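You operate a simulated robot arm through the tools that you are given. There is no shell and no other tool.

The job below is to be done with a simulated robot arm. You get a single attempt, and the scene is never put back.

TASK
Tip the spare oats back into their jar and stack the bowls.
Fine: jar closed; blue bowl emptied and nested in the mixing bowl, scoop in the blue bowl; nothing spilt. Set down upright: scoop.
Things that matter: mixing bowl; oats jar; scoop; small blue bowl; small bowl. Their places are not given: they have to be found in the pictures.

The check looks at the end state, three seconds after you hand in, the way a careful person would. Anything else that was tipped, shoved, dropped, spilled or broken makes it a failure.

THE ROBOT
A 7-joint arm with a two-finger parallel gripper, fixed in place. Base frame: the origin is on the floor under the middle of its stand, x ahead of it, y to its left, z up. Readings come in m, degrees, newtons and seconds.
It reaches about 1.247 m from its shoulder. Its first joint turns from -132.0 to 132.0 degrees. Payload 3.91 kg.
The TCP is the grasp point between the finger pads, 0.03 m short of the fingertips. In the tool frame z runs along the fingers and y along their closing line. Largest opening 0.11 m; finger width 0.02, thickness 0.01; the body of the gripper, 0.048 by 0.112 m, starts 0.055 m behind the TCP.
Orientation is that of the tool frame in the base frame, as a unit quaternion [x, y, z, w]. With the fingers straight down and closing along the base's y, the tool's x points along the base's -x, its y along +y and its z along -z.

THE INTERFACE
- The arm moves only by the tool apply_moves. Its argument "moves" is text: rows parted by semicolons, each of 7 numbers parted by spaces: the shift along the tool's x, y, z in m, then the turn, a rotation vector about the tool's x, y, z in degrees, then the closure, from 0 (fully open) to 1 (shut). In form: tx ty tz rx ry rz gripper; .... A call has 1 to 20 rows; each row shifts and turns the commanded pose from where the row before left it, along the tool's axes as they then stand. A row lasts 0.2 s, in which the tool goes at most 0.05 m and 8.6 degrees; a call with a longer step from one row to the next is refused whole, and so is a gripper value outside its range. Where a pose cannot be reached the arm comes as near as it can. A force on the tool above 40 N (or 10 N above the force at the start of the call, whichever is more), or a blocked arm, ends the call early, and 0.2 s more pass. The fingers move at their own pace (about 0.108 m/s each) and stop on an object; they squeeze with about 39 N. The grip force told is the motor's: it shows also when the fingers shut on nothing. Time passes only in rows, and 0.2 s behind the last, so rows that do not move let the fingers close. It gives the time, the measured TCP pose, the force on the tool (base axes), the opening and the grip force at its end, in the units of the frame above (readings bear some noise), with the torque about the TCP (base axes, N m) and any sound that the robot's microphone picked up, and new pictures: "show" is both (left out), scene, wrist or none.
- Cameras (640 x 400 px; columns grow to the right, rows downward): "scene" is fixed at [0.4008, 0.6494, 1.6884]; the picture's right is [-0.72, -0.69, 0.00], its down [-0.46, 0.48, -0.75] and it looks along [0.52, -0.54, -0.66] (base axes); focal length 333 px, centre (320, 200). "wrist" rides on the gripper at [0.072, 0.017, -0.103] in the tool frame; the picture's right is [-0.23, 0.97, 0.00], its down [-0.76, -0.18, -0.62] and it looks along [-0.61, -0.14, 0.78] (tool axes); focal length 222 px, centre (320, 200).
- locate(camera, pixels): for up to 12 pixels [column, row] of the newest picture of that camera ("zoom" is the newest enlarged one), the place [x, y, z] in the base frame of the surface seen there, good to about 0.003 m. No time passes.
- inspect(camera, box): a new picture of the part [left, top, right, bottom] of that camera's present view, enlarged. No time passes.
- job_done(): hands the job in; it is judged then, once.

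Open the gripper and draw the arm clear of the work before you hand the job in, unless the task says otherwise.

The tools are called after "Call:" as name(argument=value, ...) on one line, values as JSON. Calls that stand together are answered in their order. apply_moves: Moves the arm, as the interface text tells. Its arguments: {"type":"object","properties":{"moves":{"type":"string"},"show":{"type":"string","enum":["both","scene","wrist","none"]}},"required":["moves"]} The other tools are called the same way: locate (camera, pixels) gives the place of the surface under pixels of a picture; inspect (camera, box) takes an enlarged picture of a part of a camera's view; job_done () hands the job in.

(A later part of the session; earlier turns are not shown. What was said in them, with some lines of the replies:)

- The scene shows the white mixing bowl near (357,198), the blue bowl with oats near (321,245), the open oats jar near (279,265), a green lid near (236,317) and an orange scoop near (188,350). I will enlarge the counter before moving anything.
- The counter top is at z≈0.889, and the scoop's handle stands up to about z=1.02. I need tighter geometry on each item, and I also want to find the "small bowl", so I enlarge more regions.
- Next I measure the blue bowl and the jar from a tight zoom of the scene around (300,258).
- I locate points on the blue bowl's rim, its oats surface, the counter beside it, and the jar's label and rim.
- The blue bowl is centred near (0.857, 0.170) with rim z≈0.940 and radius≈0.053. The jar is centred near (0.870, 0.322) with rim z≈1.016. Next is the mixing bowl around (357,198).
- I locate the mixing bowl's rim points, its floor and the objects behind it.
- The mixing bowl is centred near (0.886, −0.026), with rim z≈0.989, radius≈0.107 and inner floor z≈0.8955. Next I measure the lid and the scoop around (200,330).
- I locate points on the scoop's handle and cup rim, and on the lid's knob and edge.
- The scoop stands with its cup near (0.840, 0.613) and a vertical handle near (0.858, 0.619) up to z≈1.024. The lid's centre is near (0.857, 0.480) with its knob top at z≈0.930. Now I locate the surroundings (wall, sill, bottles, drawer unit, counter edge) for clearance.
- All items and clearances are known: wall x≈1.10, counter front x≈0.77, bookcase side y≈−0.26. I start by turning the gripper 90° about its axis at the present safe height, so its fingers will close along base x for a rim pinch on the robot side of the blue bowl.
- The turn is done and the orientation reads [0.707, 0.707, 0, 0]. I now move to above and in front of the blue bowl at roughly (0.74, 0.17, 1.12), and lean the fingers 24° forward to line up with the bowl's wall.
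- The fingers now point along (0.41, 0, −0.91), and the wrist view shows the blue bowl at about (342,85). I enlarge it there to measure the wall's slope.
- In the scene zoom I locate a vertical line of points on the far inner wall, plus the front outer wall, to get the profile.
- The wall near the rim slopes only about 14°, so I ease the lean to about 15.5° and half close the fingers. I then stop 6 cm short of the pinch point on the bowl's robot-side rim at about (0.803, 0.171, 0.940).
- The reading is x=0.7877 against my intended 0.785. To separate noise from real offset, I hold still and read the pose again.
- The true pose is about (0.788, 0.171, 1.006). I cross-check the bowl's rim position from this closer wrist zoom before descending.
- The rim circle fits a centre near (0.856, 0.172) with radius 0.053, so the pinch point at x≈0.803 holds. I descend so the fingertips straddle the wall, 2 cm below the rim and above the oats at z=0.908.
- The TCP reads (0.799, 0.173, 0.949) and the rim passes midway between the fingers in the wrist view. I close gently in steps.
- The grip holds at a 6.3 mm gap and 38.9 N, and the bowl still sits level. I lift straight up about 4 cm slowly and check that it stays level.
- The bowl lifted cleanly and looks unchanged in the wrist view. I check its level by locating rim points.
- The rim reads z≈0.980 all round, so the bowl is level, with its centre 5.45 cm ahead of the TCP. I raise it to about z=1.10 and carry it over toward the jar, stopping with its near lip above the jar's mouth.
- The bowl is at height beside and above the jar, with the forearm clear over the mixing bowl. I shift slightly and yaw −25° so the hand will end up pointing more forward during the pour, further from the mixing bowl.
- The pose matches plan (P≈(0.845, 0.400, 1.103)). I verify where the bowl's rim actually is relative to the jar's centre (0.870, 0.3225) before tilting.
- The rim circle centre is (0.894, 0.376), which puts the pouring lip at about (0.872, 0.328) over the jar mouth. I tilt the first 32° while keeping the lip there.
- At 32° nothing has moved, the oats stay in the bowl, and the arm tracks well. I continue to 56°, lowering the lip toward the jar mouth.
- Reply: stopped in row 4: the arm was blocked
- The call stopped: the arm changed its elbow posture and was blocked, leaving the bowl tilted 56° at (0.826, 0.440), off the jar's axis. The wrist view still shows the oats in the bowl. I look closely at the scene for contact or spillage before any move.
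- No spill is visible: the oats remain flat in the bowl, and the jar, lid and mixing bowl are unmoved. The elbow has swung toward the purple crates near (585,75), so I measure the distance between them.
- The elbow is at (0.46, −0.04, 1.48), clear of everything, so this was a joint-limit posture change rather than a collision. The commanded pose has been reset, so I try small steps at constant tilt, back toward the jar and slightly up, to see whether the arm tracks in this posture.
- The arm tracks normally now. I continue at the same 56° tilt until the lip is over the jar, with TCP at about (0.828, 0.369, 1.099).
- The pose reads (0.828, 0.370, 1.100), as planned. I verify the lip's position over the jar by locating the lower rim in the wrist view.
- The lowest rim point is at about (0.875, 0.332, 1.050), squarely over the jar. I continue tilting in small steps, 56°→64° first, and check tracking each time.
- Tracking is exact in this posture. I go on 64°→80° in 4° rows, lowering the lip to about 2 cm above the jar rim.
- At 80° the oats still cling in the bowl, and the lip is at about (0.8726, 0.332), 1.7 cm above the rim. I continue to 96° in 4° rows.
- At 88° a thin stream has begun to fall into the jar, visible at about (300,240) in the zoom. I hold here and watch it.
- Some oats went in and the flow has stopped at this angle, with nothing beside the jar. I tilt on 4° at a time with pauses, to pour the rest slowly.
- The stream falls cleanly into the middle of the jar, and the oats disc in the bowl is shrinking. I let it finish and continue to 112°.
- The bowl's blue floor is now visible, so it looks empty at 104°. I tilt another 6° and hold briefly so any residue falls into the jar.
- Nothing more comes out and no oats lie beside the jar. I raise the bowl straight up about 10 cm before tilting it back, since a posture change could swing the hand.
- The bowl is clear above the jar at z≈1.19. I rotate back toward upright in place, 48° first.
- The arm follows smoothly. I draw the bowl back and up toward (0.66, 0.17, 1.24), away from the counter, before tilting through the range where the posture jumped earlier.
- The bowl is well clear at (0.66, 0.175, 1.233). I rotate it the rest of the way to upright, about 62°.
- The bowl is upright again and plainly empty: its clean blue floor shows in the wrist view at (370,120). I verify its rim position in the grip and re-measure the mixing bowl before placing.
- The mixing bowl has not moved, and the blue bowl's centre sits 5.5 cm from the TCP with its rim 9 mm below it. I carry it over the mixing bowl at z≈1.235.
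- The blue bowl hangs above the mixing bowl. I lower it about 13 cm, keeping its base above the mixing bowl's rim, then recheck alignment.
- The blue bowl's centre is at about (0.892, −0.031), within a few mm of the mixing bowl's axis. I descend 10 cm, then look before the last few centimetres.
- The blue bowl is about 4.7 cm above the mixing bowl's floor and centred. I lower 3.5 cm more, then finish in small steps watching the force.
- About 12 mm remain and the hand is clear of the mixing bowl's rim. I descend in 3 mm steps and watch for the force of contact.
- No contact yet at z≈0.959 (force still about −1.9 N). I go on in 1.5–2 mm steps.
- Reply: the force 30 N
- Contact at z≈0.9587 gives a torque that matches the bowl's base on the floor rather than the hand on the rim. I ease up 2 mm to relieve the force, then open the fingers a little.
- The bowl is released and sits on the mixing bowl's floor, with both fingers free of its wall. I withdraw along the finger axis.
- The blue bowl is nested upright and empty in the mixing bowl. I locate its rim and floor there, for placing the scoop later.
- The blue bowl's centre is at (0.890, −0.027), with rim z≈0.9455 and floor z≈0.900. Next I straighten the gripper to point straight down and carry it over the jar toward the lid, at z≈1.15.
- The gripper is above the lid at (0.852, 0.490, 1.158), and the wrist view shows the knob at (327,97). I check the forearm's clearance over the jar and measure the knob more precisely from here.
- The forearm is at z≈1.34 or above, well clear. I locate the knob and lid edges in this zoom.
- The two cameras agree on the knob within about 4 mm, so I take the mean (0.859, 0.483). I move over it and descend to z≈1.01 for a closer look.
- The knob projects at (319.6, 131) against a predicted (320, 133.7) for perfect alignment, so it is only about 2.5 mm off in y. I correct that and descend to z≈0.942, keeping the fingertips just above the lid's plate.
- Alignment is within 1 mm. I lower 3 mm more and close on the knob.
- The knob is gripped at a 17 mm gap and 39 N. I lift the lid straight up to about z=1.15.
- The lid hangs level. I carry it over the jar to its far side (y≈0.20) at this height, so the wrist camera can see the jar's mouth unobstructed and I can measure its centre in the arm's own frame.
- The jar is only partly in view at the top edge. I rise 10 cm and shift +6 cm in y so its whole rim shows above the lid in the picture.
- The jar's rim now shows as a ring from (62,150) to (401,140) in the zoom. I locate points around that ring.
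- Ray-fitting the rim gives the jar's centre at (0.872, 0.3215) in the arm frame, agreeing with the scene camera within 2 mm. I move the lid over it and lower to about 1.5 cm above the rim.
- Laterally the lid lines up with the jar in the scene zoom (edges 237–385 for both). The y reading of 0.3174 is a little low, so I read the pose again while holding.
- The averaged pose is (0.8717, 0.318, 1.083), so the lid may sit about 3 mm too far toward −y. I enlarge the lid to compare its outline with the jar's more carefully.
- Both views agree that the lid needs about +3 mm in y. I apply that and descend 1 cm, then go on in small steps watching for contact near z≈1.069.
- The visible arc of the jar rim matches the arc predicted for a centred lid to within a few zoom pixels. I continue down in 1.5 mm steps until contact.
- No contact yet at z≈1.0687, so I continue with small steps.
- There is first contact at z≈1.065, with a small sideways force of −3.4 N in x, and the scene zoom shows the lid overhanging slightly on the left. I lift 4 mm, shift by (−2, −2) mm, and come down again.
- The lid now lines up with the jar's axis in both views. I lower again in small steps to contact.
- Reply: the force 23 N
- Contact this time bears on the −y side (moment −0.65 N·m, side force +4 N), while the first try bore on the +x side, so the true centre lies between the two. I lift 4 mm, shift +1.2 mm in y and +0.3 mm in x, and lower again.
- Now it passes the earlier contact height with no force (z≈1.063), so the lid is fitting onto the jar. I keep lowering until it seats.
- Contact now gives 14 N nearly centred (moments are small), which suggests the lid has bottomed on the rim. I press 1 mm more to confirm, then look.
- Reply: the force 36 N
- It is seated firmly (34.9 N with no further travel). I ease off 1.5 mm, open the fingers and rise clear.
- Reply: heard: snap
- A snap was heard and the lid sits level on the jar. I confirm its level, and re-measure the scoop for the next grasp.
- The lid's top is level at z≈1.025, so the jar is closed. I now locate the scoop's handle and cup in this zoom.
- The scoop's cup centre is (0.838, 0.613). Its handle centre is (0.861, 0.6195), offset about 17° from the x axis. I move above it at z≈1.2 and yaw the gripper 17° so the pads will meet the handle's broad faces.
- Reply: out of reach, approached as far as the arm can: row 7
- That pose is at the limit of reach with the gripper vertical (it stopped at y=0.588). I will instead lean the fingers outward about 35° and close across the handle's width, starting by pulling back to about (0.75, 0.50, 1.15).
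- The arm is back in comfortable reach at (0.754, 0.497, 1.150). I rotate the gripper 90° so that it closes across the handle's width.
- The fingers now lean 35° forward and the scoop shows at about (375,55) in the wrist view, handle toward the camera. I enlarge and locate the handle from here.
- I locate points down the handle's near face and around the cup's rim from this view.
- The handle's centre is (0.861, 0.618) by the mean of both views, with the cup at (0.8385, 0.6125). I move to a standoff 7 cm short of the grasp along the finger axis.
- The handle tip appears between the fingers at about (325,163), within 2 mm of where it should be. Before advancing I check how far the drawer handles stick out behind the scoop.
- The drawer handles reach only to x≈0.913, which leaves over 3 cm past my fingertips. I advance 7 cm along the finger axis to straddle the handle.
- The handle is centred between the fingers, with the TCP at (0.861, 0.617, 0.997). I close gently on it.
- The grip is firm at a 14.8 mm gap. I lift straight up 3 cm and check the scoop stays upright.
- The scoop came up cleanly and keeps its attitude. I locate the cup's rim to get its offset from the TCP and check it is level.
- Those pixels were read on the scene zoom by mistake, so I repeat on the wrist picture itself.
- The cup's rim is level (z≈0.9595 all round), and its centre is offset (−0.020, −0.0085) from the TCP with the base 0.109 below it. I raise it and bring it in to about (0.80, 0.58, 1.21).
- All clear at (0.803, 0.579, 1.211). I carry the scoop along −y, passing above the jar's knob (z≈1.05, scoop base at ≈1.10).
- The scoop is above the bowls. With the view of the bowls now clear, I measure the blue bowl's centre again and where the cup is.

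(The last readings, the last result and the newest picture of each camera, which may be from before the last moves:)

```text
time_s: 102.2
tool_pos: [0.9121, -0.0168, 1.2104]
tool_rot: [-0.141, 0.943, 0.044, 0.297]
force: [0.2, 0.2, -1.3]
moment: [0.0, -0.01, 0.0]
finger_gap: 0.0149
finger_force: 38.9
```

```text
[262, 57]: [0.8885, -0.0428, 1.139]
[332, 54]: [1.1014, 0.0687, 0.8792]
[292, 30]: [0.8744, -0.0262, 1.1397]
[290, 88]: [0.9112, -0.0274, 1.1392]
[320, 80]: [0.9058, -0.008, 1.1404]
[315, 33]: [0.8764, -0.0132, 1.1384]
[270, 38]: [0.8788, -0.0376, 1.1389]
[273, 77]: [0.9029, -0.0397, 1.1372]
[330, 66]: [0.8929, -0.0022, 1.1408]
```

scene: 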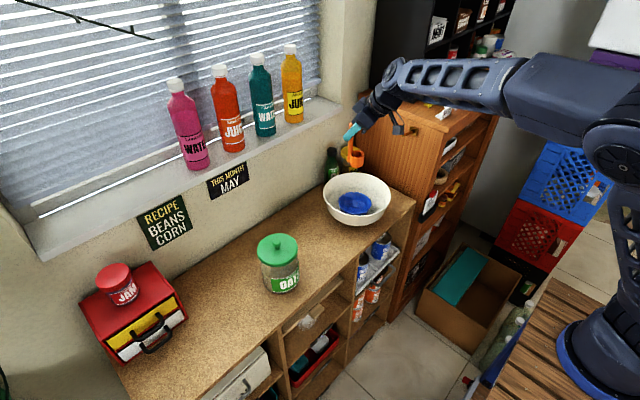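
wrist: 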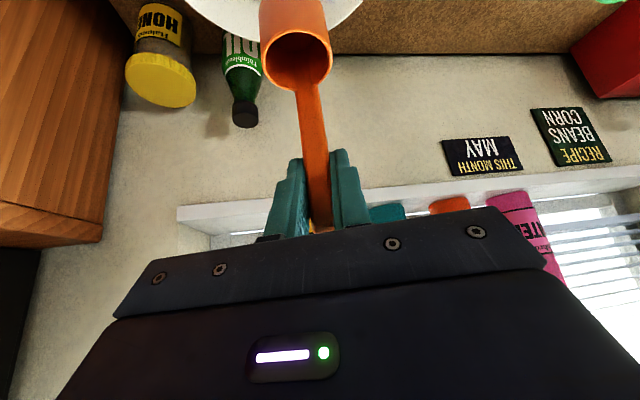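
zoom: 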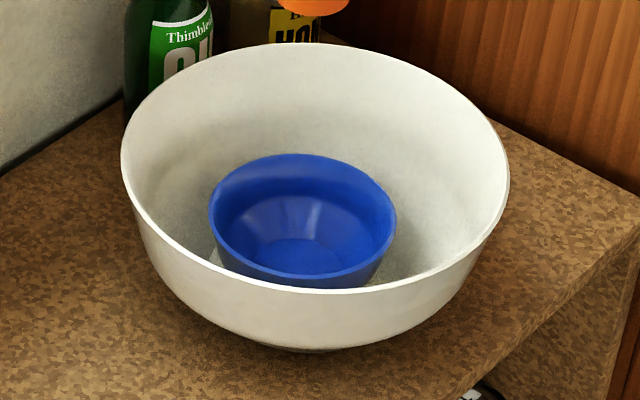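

I locate the blue bowl's rim and floor in this zoom to fix its centre.

Call:
locate(camera="zoom", pixels=[[211, 205], [394, 208], [300, 156], [245, 166], [358, 170], [214, 228], [392, 232], [228, 180], [380, 188], [295, 255], [280, 245], [315, 262]])

```text
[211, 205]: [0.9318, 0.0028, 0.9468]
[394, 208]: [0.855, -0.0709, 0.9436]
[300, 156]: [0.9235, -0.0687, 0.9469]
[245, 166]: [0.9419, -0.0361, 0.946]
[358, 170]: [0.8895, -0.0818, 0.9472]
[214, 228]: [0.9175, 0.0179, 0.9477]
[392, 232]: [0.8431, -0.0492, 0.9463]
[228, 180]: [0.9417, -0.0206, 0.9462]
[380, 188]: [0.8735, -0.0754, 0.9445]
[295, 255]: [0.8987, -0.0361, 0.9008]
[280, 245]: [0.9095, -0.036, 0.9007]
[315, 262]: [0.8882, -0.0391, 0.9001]
```

The blue bowl's centre is (0.891, −0.0285), with rim z≈0.946 and floor z≈0.9005. I shift the scoop by (−1, −4) mm so its cup is centred and lower 11 cm.

Call:
apply_moves(moves="0.0017 -0.0036 -0.0012 0 0 0 1; 0.0173 0 0.0245 0 0 0 1; 0.0231 0 0.0327 0 0 0 1; 0.0231 0 0.0327 0 0 0 1; 0 0 0 0 0 0 1; 0 0 0 0 0 0 1", show="both")

Call:
locate(camera="wrist", pixels=[[262, 57], [332, 54], [292, 30], [290, 88], [320, 80], [315, 33], [270, 38], [273, 77], [330, 66]])

Call:
inspect(camera="scene", box=[310, 130, 420, 235])

```text
time_s: 103.6
tool_pos: [0.9069, -0.0242, 1.1012]
tool_rot: [-0.14, 0.943, 0.044, 0.297]
force: [0.0, 0.5, -0.8]
moment: [0.03, 0.0, 0.0]
finger_gap: 0.0151
finger_force: 38.7
```

scene: 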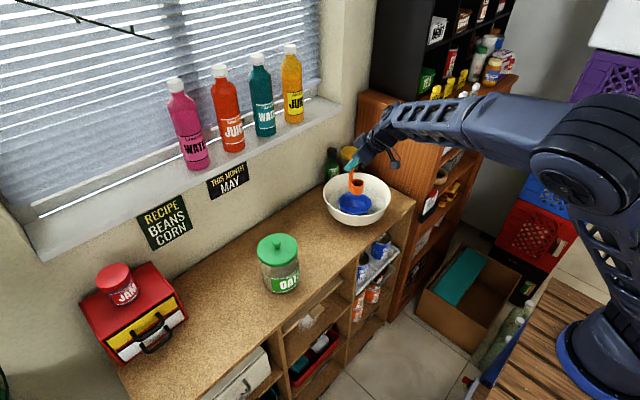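
wrist: 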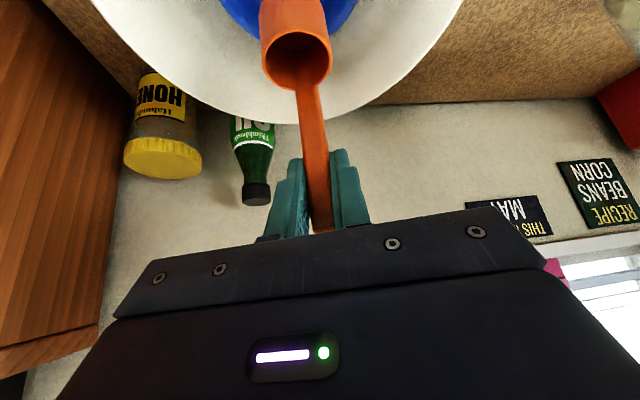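

```text
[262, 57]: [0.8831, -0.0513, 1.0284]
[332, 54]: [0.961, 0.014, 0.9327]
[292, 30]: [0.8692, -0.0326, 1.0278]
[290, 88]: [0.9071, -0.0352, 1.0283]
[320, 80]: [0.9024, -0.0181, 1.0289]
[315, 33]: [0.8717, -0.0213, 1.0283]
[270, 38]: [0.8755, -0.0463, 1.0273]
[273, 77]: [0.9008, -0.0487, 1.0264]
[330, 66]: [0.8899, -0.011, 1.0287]
```

```text
3.81 times, centred on (365, 182) of scene
```

zoom: 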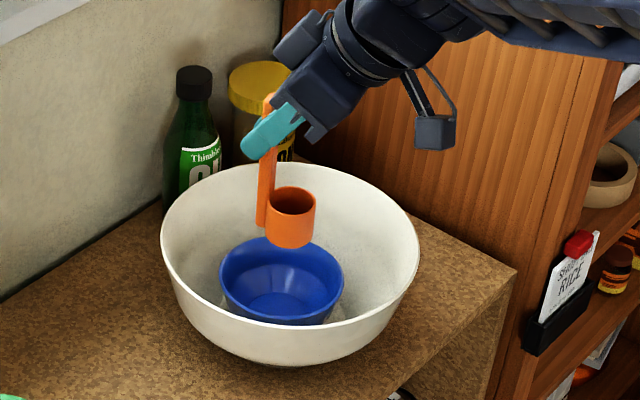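

The cup's centre is now at (0.888, −0.031), about 4 mm off the bowl's centre. I correct by (+3, +2.7) mm and lower 6 cm more.

Call:
apply_moves(moves="-0.003 0.0017 0.0021 0 0 0 1; 0.0115 0 0.0164 0 0 0 1; 0.0115 0 0.0164 0 0 0 1; 0.0115 0 0.0164 0 0 0 1; 0 0 0 0 0 0 1; 0 0 0 0 0 0 1", show="both")

Call:
locate(camera="wrist", pixels=[[262, 57], [331, 58], [292, 30], [290, 88], [320, 80], [315, 33], [270, 38], [273, 77], [330, 66]])

Call:
inspect(camera="scene", box=[310, 130, 420, 235])

Call:
inspect(camera="wrist", box=[200, 0, 400, 130])

```text
time_s: 105.0
tool_pos: [0.9119, -0.0207, 1.0373]
tool_rot: [-0.14, 0.943, 0.044, 0.298]
force: [-0.3, -0.1, -0.6]
moment: [0.01, 0.02, 0.01]
finger_gap: 0.0148
finger_force: 38.5
```

scene: 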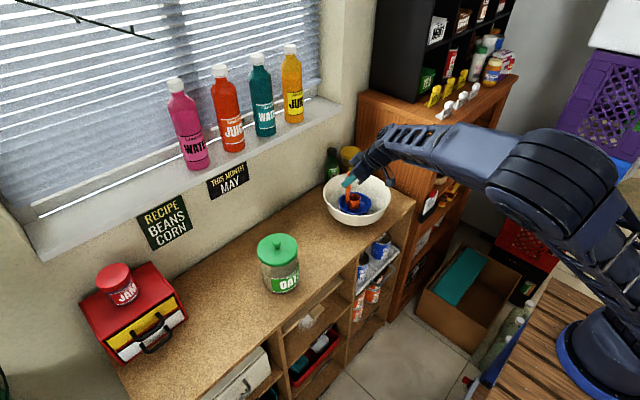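
wrist: 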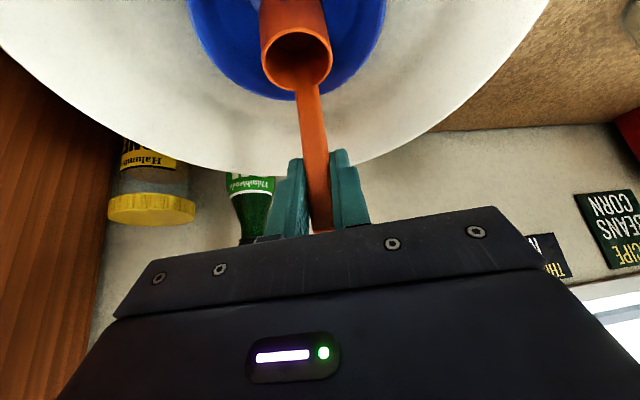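

```text
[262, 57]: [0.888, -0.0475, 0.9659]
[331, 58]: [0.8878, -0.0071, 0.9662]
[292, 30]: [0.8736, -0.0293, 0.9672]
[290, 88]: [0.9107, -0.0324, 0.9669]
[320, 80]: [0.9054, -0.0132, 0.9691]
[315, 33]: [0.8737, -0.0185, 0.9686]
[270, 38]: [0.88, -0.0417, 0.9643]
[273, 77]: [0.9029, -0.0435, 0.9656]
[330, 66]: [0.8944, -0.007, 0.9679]
```

```text
3.81 times, centred on (365, 182) of scene
```

zoom: 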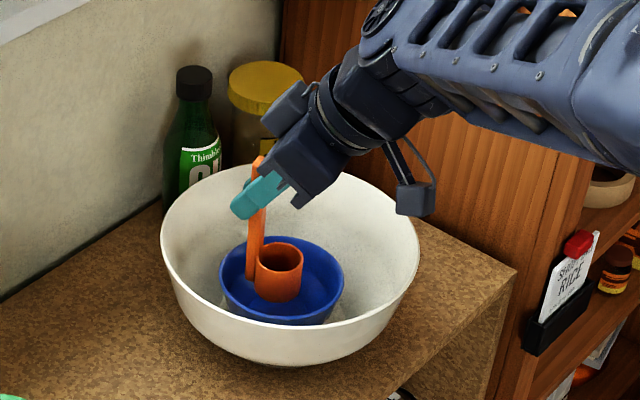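

```text
3.08 times, centred on (300, 65) of wrist
```

zoom: 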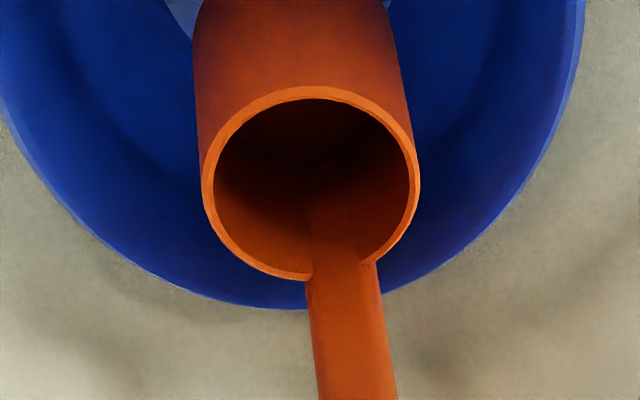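

The cup is now centred at (0.892, −0.027), about 1 mm from my estimate of the bowl's centre. I double-check the blue bowl's rim in this same wrist view before the final descent.

Call:
locate(camera="wrist", pixels=[[293, 98], [325, 95], [350, 80], [370, 55], [383, 20], [265, 92], [240, 78], [215, 50], [200, 20], [193, 5], [385, 5]])

```text
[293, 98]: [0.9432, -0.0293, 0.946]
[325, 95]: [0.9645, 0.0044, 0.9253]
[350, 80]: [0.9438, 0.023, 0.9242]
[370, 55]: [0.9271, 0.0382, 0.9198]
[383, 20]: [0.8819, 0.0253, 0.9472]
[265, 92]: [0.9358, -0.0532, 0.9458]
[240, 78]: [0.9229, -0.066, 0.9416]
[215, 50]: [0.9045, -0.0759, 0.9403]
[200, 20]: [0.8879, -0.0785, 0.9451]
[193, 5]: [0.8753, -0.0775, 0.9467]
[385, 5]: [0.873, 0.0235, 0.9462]
```

The blue bowl's centre from this view is (0.8905, −0.027), so the cup is well centred. I lower 2.2 cm, then feel for the floor in 2 mm steps.

Call:
apply_moves(moves="0.0063 0 0.009 0 0 0 1; 0.0063 0 0.009 0 0 0 1; 0 0 0 0 0 0 1", show="none")

Call:
apply_moves(moves="0.00115 0 0.00164 0 0 0 1; 0 0 0 0 0 0 1", show="none")

Call:
apply_moves(moves="0.00115 0 0.00164 0 0 0 1; 0 0 0 0 0 0 1", show="both")

Call:
inspect(camera="scene", box=[310, 150, 410, 235])

```text
time_s: 105.8
tool_pos: [0.9116, -0.0227, 1.0164]
tool_rot: [-0.14, 0.943, 0.044, 0.298]
force: [-0.5, -0.6, 0.2]
moment: [-0.03, 0.0, -0.03]
finger_gap: 0.015
finger_force: 39.1
```

```text
time_s: 106.4
tool_pos: [0.9113, -0.0209, 1.0149]
tool_rot: [-0.141, 0.943, 0.045, 0.298]
force: [-0.3, 0.0, 1.8]
moment: [-0.05, 0.12, 0.0]
finger_gap: 0.0152
finger_force: 39.6
```

```text
time_s: 107.0
tool_pos: [0.9123, -0.02, 1.0132]
tool_rot: [-0.14, 0.943, 0.044, 0.298]
force: [-0.5, -0.3, -0.5]
moment: [0.03, 0.02, 0.0]
finger_gap: 0.015
finger_force: 39.0
```

scene: 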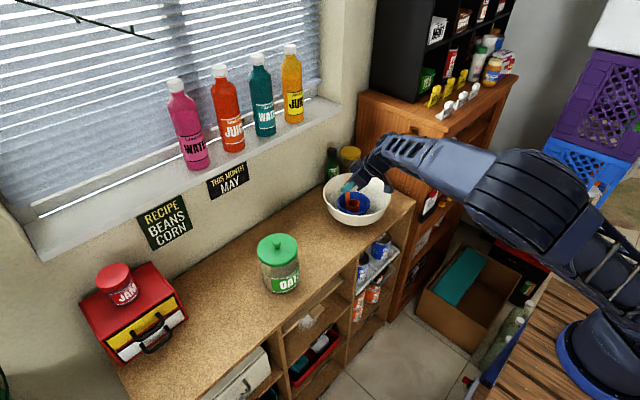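
wrist: 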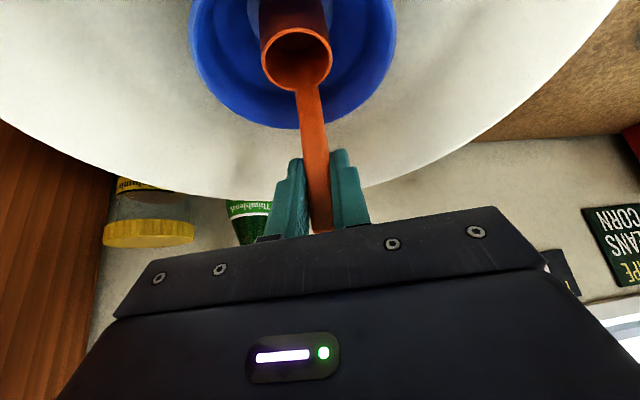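

```text
4.71 times, centred on (360, 192) of scene
```

zoom: 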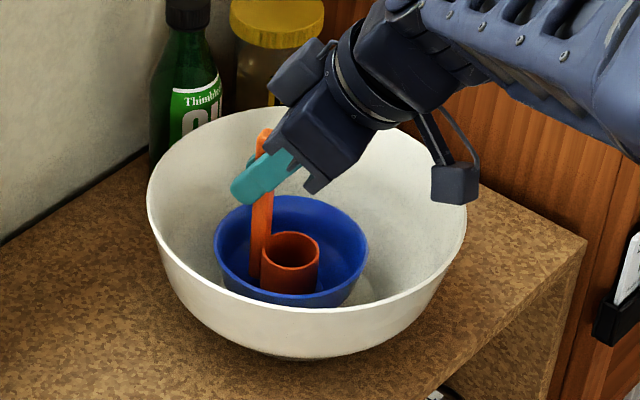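

No firm contact yet at z≈1.013 (expected near 1.0095). I continue in 1.5 mm steps.

Call:
apply_moves(moves="0.0009 0 0.0012 0 0 0 1; 0 0 0 0 0 0 1", show="none")

Call:
apply_moves(moves="0.0009 0 0.0012 0 0 0 1; 0 0 0 0 0 0 1", show="none")

Call:
apply_moves(moves="0.0007 0 0.001 0 0 0 1; 0 0 0 0 0 0 1", show="none")

```text
time_s: 107.6
tool_pos: [0.9141, -0.0199, 1.0116]
tool_rot: [-0.141, 0.943, 0.045, 0.299]
force: [-1.0, -1.0, 1.7]
moment: [-0.08, 0.06, -0.03]
finger_gap: 0.0152
finger_force: 39.0
```

```text
time_s: 108.2
tool_pos: [0.9139, -0.0198, 1.0106]
tool_rot: [-0.14, 0.943, 0.045, 0.299]
force: [-1.3, 0.1, 0.4]
moment: [0.0, 0.05, -0.03]
finger_gap: 0.0151
finger_force: 39.1
```

```text
time_s: 108.8
tool_pos: [0.9133, -0.0204, 1.0105]
tool_rot: [-0.14, 0.943, 0.044, 0.299]
force: [-1.5, -0.1, 3.7]
moment: [-0.07, 0.14, 0.0]
finger_gap: 0.015
finger_force: 39.0
```

A light contact begins (3.7 N) with the force pushing −x, so the +x (handle) side seems to touch the bowl's sloping wall first. I check the cup's position and shape here before adjusting.

Call:
apply_moves(moves="-0.0023 0 -0.0033 0 0 0 1; 0 0 0 0 0 0 1", show="both")

Call:
locate(camera="wrist", pixels=[[262, 57], [331, 58], [292, 30], [290, 88], [320, 80], [315, 33], [270, 38], [273, 77], [330, 66]])

Call:
inspect(camera="scene", box=[330, 170, 390, 225])

Call:
inspect(camera="wrist", box=[190, 0, 410, 140])

```text
time_s: 109.4
tool_pos: [0.9135, -0.02, 1.014]
tool_rot: [-0.14, 0.943, 0.044, 0.298]
force: [0.0, -0.4, 0.3]
moment: [-0.01, 0.01, -0.01]
finger_gap: 0.0151
finger_force: 39.2
```

scene: 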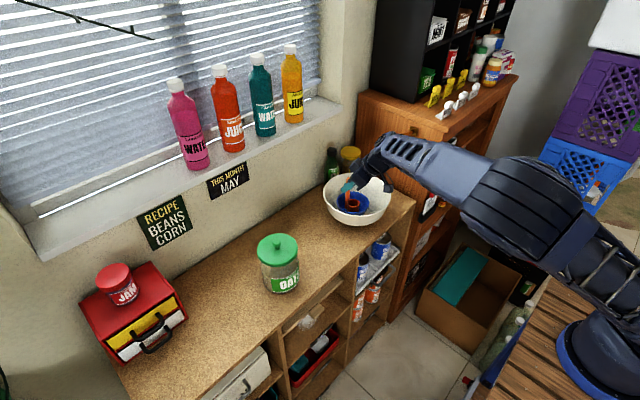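
wrist: 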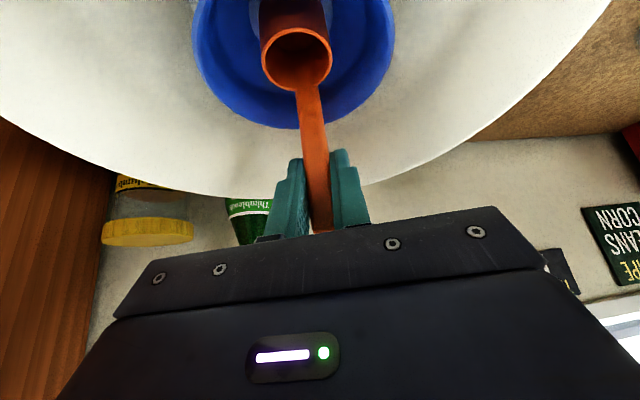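

```text
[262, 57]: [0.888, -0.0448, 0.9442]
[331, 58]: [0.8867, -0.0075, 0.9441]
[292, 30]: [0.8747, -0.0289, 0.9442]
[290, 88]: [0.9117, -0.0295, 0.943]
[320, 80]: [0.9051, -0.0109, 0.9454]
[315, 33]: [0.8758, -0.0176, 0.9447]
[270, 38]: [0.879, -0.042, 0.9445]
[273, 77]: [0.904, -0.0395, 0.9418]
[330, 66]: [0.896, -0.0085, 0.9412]
```

```text
7.27 times, centred on (360, 198) of scene
```

zoom: 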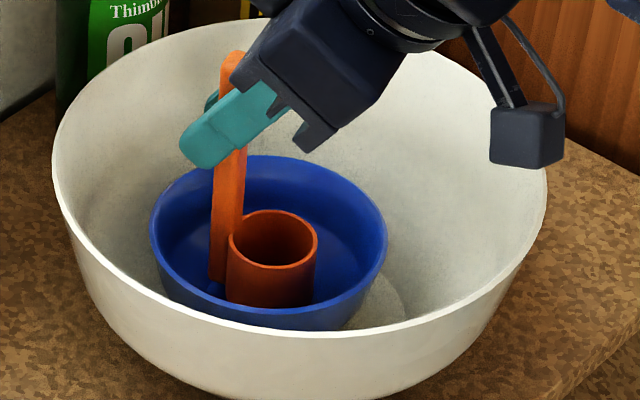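

```text
2.86 times, centred on (300, 70) of wrist
```

zoom: 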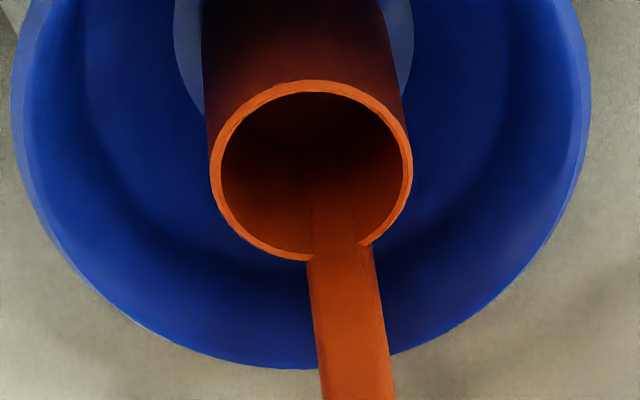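

The cup axis lines up with the bowl's floor disc (radius ≈26 mm), about 2–3 mm toward +x. I shift −3 mm in x and lower again to the floor.

Call:
apply_moves(moves="0.0023 0.0009 -0.0017 0 0 0 1; 0 0 0 0 0 0 1; 0.0017 0 0.0025 0 0 0 1; 0 0 0 0 0 0 1", show="none")

Call:
apply_moves(moves="0.0006 0 0.0008 0 0 0 1; 0 0 0 0 0 0 1", show="none")

Call:
apply_moves(moves="0.0006 0 0.0008 0 0 0 1; 0 0 0 0 0 0 1", show="none")

Call:
apply_moves(moves="0.0006 0 0.0008 0 0 0 1; 0 0 0 0 0 0 1", show="none")

```text
time_s: 110.4
tool_pos: [0.9087, -0.0204, 1.0109]
tool_rot: [-0.141, 0.943, 0.044, 0.298]
force: [-0.5, -0.8, -1.3]
moment: [0.03, 0.02, 0.01]
finger_gap: 0.015
finger_force: 39.1
```

```text
time_s: 111.0
tool_pos: [0.9089, -0.0214, 1.0092]
tool_rot: [-0.14, 0.943, 0.044, 0.298]
force: [1.5, 1.0, 9.1]
moment: [0.05, -0.01, -0.03]
finger_gap: 0.0149
finger_force: 38.8
```

```text
time_s: 111.6
tool_pos: [0.9111, -0.0198, 1.01]
tool_rot: [-0.14, 0.943, 0.044, 0.299]
force: [-0.4, 1.4, 25.1]
moment: [-0.06, 0.45, 0.0]
finger_gap: 0.015
finger_force: 39.3
```

```text
time_s: 112.2
tool_pos: [0.9098, -0.0202, 1.0089]
tool_rot: [-0.14, 0.943, 0.044, 0.3]
force: [6.0, 1.5, 31.5]
moment: [-0.02, -0.3, -0.05]
finger_gap: 0.015
finger_force: 38.7
```

The scoop is firmly on the floor (31 N, bearing under the cup). I ease up about 1.7 mm to shed the load and read the force before releasing.

Call:
apply_moves(moves="-0.001 0 -0.0014 0 0 0 1; 0 0 0 0 0 0 1; 0 0 0 0 0 0 1", show="both")

Call:
inspect(camera="scene", box=[330, 160, 390, 225])

Call:
inspect(camera="wrist", box=[190, 0, 410, 140])

```text
time_s: 113.0
tool_pos: [0.9087, -0.0207, 1.0084]
tool_rot: [-0.14, 0.943, 0.044, 0.298]
force: [2.7, -1.1, 17.5]
moment: [-0.12, -0.2, 0.07]
finger_gap: 0.0152
finger_force: 38.9
```

scene: 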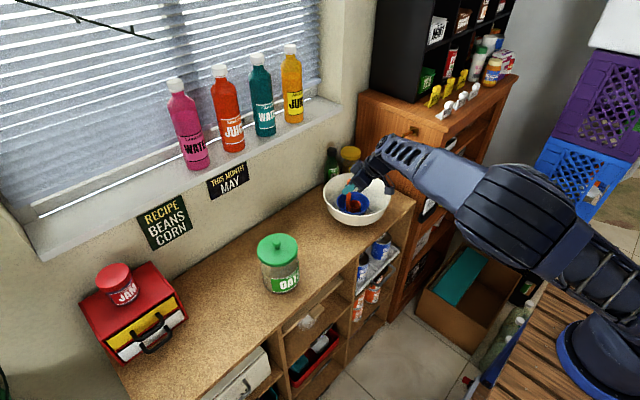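
wrist: 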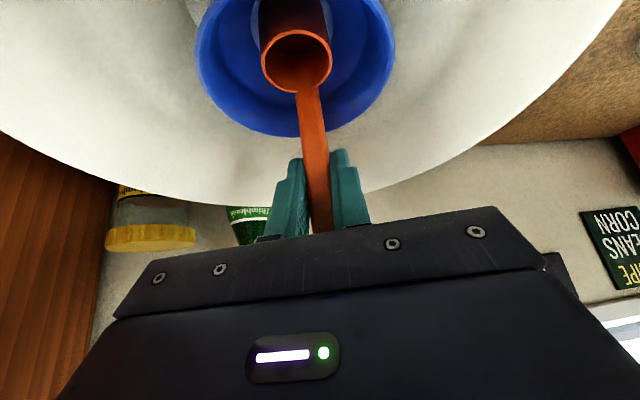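

```text
6.15 times, centred on (360, 192) of scene
```

zoom: 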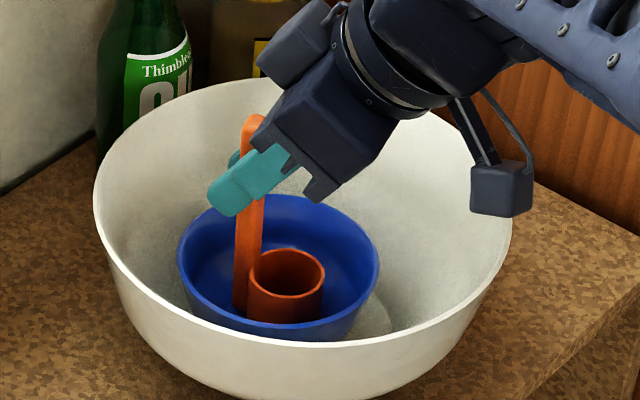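

```text
2.86 times, centred on (300, 70) of wrist
```

zoom: 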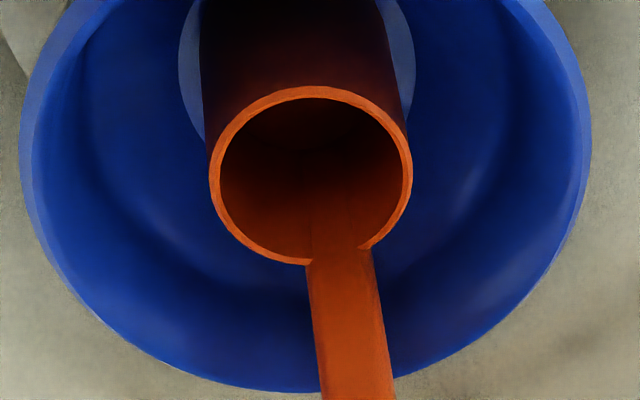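

The scoop stands upright, centred on the blue bowl's floor disc, but 17.5 N still bears down. I ease off a further 1 mm.

Call:
apply_moves(moves="-0.0006 0 -0.0008 0 0 0 1; 0 0 0 0 0 0 1; 0 0 0 0 0 0 1", show="none")

```text
time_s: 113.8
tool_pos: [0.9101, -0.0195, 1.009]
tool_rot: [-0.14, 0.943, 0.043, 0.297]
force: [0.4, 0.4, -0.3]
moment: [-0.02, -0.03, -0.02]
finger_gap: 0.015
finger_force: 38.7
```

The load is gone (≈0 N), so the scoop just rests on the floor. I open the fingers slowly, keeping the arm still.

Call:
apply_moves(moves="0 0 0 0 0 0 0.88; 0 0 0 0 0 0 0.84; 0 0 0 0 0 0 0.8; 0 0 0 0 0 0 0.75; 0 0 0 0 0 0 0.68; 0 0 0 0 0 0 0.6; 0 0 0 0 0 0 0.6", show="both")

Call:
inspect(camera="wrist", box=[190, 0, 410, 240])

Call:
inspect(camera="scene", box=[330, 160, 390, 225])

```text
time_s: 115.4
tool_pos: [0.9093, -0.0193, 1.0098]
tool_rot: [-0.139, 0.944, 0.044, 0.297]
force: [-0.2, -0.6, -0.4]
moment: [0.01, 0.01, -0.01]
finger_gap: 0.0439
finger_force: 0.1
```

scene: 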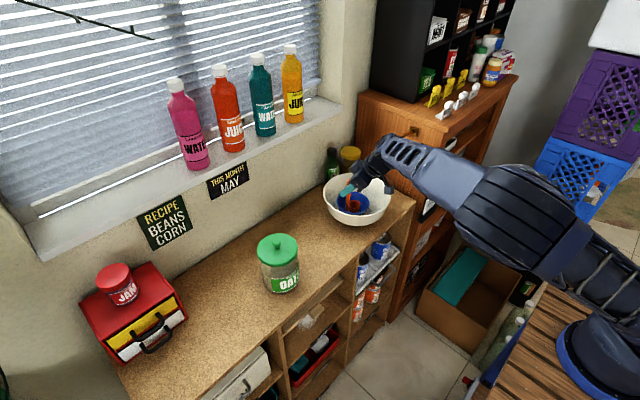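
wrist: 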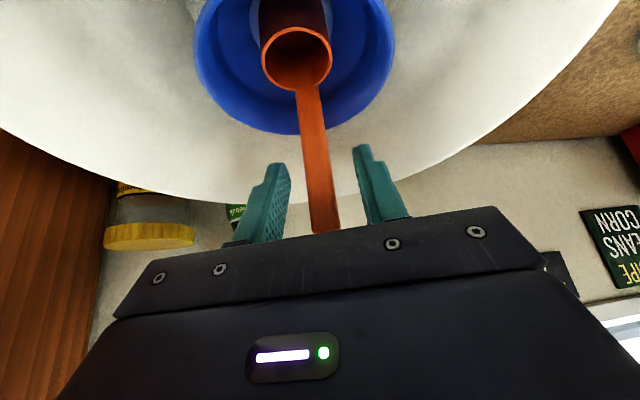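

```text
1.67 times, centred on (300, 120) of wrist
```

zoom: 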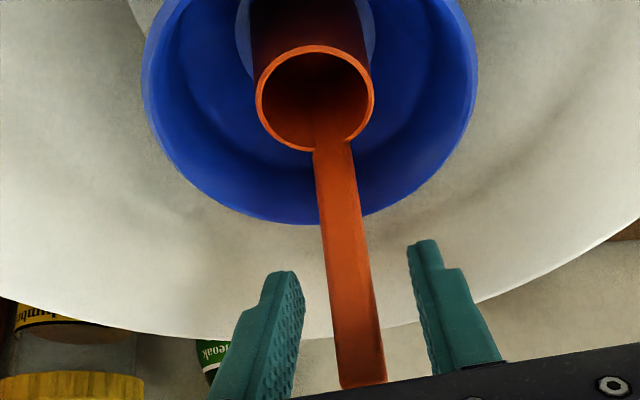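

```text
6.15 times, centred on (360, 192) of scene
```

zoom: 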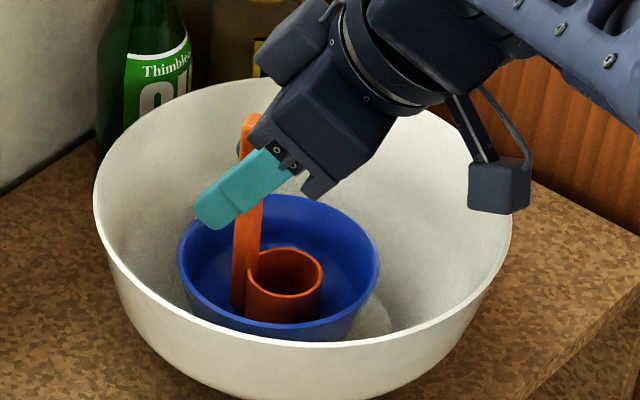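

The scoop stands free and upright in the blue bowl. I withdraw straight back along the finger axis, with the handle passing between the open fingers.

Call:
apply_moves(moves="0 0 -0.008 0 0 0 0.5; 0 0 -0.015 0 0 0 0.5; 0 0 -0.025 0 0 0 0.5; 0 0 -0.035 0 0 0 0.5; 0 0 -0.04 0 0 0 0.5; 0 0 -0.04 0 0 0 0.5; 0 0 -0.04 0 0 0 0.5; 0 0 0 0 0 0 0.5", show="both")

Call:
inspect(camera="scene", box=[310, 150, 410, 235])

```text
time_s: 117.2
tool_pos: [0.7986, -0.0531, 1.1794]
tool_rot: [-0.14, 0.943, 0.044, 0.298]
force: [0.0, -0.7, 0.1]
moment: [-0.07, -0.04, -0.05]
finger_gap: 0.0551
finger_force: 0.0
```

scene: 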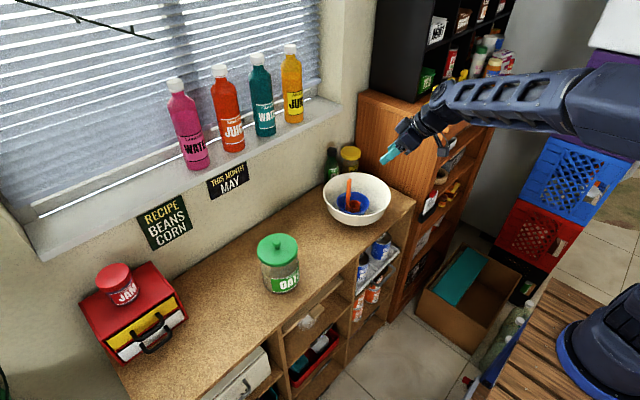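
wrist: 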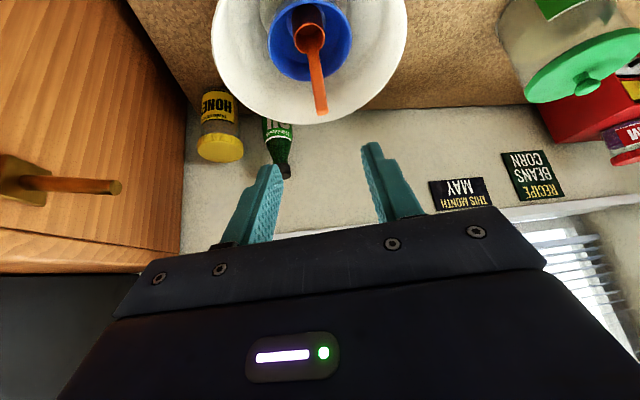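

```text
4.71 times, centred on (360, 192) of scene
```

zoom: 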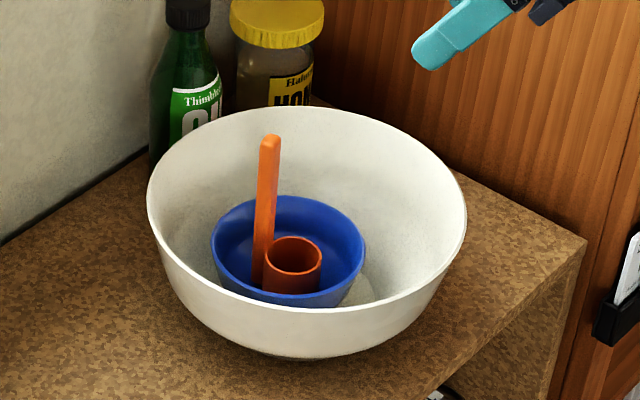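

The scoop stands upright in the nested bowls. I check its tilt by locating the cup rim and the handle, and look over the counter for any spilt oats.

Call:
locate(camera="zoom", pixels=[[266, 260], [320, 258], [293, 239], [293, 273], [270, 145], [265, 200], [260, 250], [212, 245], [363, 250], [290, 197], [148, 190], [465, 215]])

Call:
inspect(camera="scene", box=[200, 180, 340, 320])

Call:
inspect(camera="scene", box=[90, 260, 260, 400])

```text
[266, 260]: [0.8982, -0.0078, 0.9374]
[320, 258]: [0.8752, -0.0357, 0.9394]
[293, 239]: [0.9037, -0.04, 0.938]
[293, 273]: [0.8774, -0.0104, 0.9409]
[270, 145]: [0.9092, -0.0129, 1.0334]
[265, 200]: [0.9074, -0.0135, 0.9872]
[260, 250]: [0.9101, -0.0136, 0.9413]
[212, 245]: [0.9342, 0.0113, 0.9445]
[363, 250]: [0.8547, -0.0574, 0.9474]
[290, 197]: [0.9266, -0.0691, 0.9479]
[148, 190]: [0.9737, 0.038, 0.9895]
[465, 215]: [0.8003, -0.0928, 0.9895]
```

```text
2.86 times, centred on (270, 250) of scene
```

zoom: 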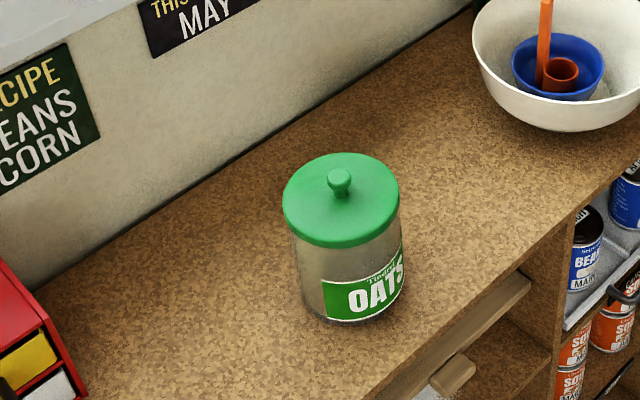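

```text
2.86 times, centred on (175, 330) of scene
```

zoom: 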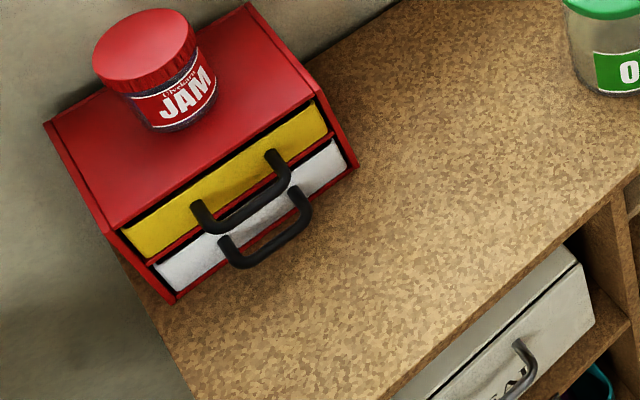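

The handle is vertical (x≈0.908, y≈−0.013 from z=0.94 to 1.03), the lid is on and the counter is clean. I open the gripper fully and draw the arm back and up, clear of the work.

Call:
apply_moves(moves="0 0 -0.03 0 0 0 0.4; 0.0085 0.0225 -0.0366 0 0 0 0.2; 0.0085 0.0225 -0.0366 0 0 0 0; 0.0085 0.0225 -0.0366 0 0 0 0; 0.0085 0.0225 -0.0366 0 0 0 0; 0.0085 0.0225 -0.0366 0 0 0 0; 0.0085 0.0225 -0.0366 0 0 0 0; 0 0 0 0 0 0 0; 0 0 0 0 0 0 0", show="both")

Call:
inspect(camera="scene", box=[230, 130, 430, 310])

```text
time_s: 119.2
tool_pos: [0.5813, 0.0249, 1.354]
tool_rot: [-0.141, 0.943, 0.044, 0.297]
force: [0.1, 0.4, 0.1]
moment: [0.0, 0.02, 0.02]
finger_gap: 0.1102
finger_force: 0.0
```

scene: 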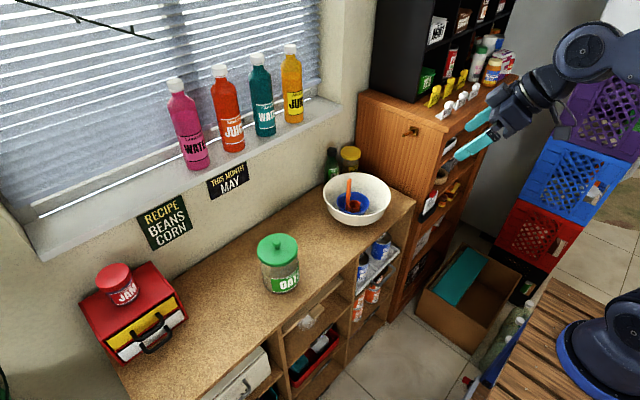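
wrist: 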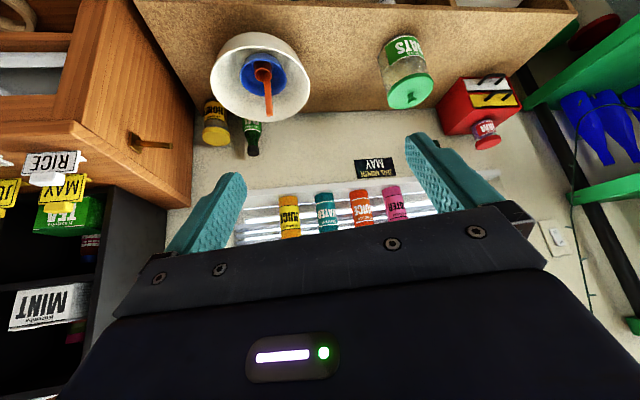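

```text
2.22 times, centred on (330, 220) of scene
```

zoom: 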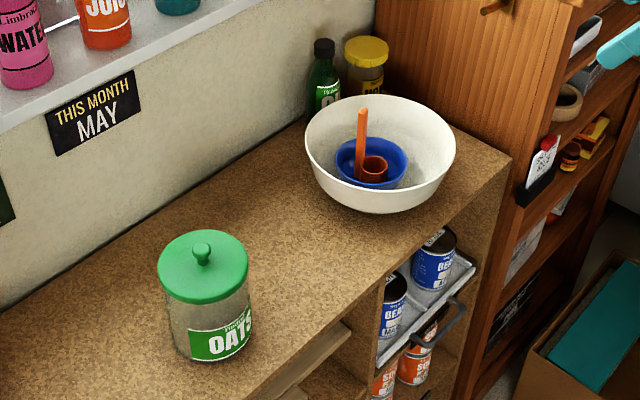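

Everything is in its end state: the jar is closed with the lid level at (278,248), and the blue bowl is empty and nested in the mixing bowl. The scoop stands upright in the blue bowl at (350,195), no oats are spilt, and the open gripper is clear at z≈1.35. I hand the job in.

Call:
job_done()

```text
The job is handed in.
```

The job is handed in. All the conditions looked met in the last pictures:

- **Oats and jar:** The spare oats went back into the jar from the blue bowl. The lid snapped on and sits level.
- **Blue bowl:** It was empty when checked after pouring, and it sits upright in the mixing bowl.
- **Scoop:** It stands upright in the blue bowl with its handle vertical.
- **Spills and other items:** No spilt oats were visible on the counter. Nothing else on or around it appeared to have moved.
- **Arm:** The gripper is open and drawn well clear of the work.

The arm did jam once while tilting the bowl toward the jar and swung it a few centimetres off. The oats stayed in the bowl, nothing was touched, and the pour then finished normally.

The "small bowl" on your list is probably the round wooden one on the bookcase shelf. I left it where it was, since your description only asked for the blue bowl to be nested.
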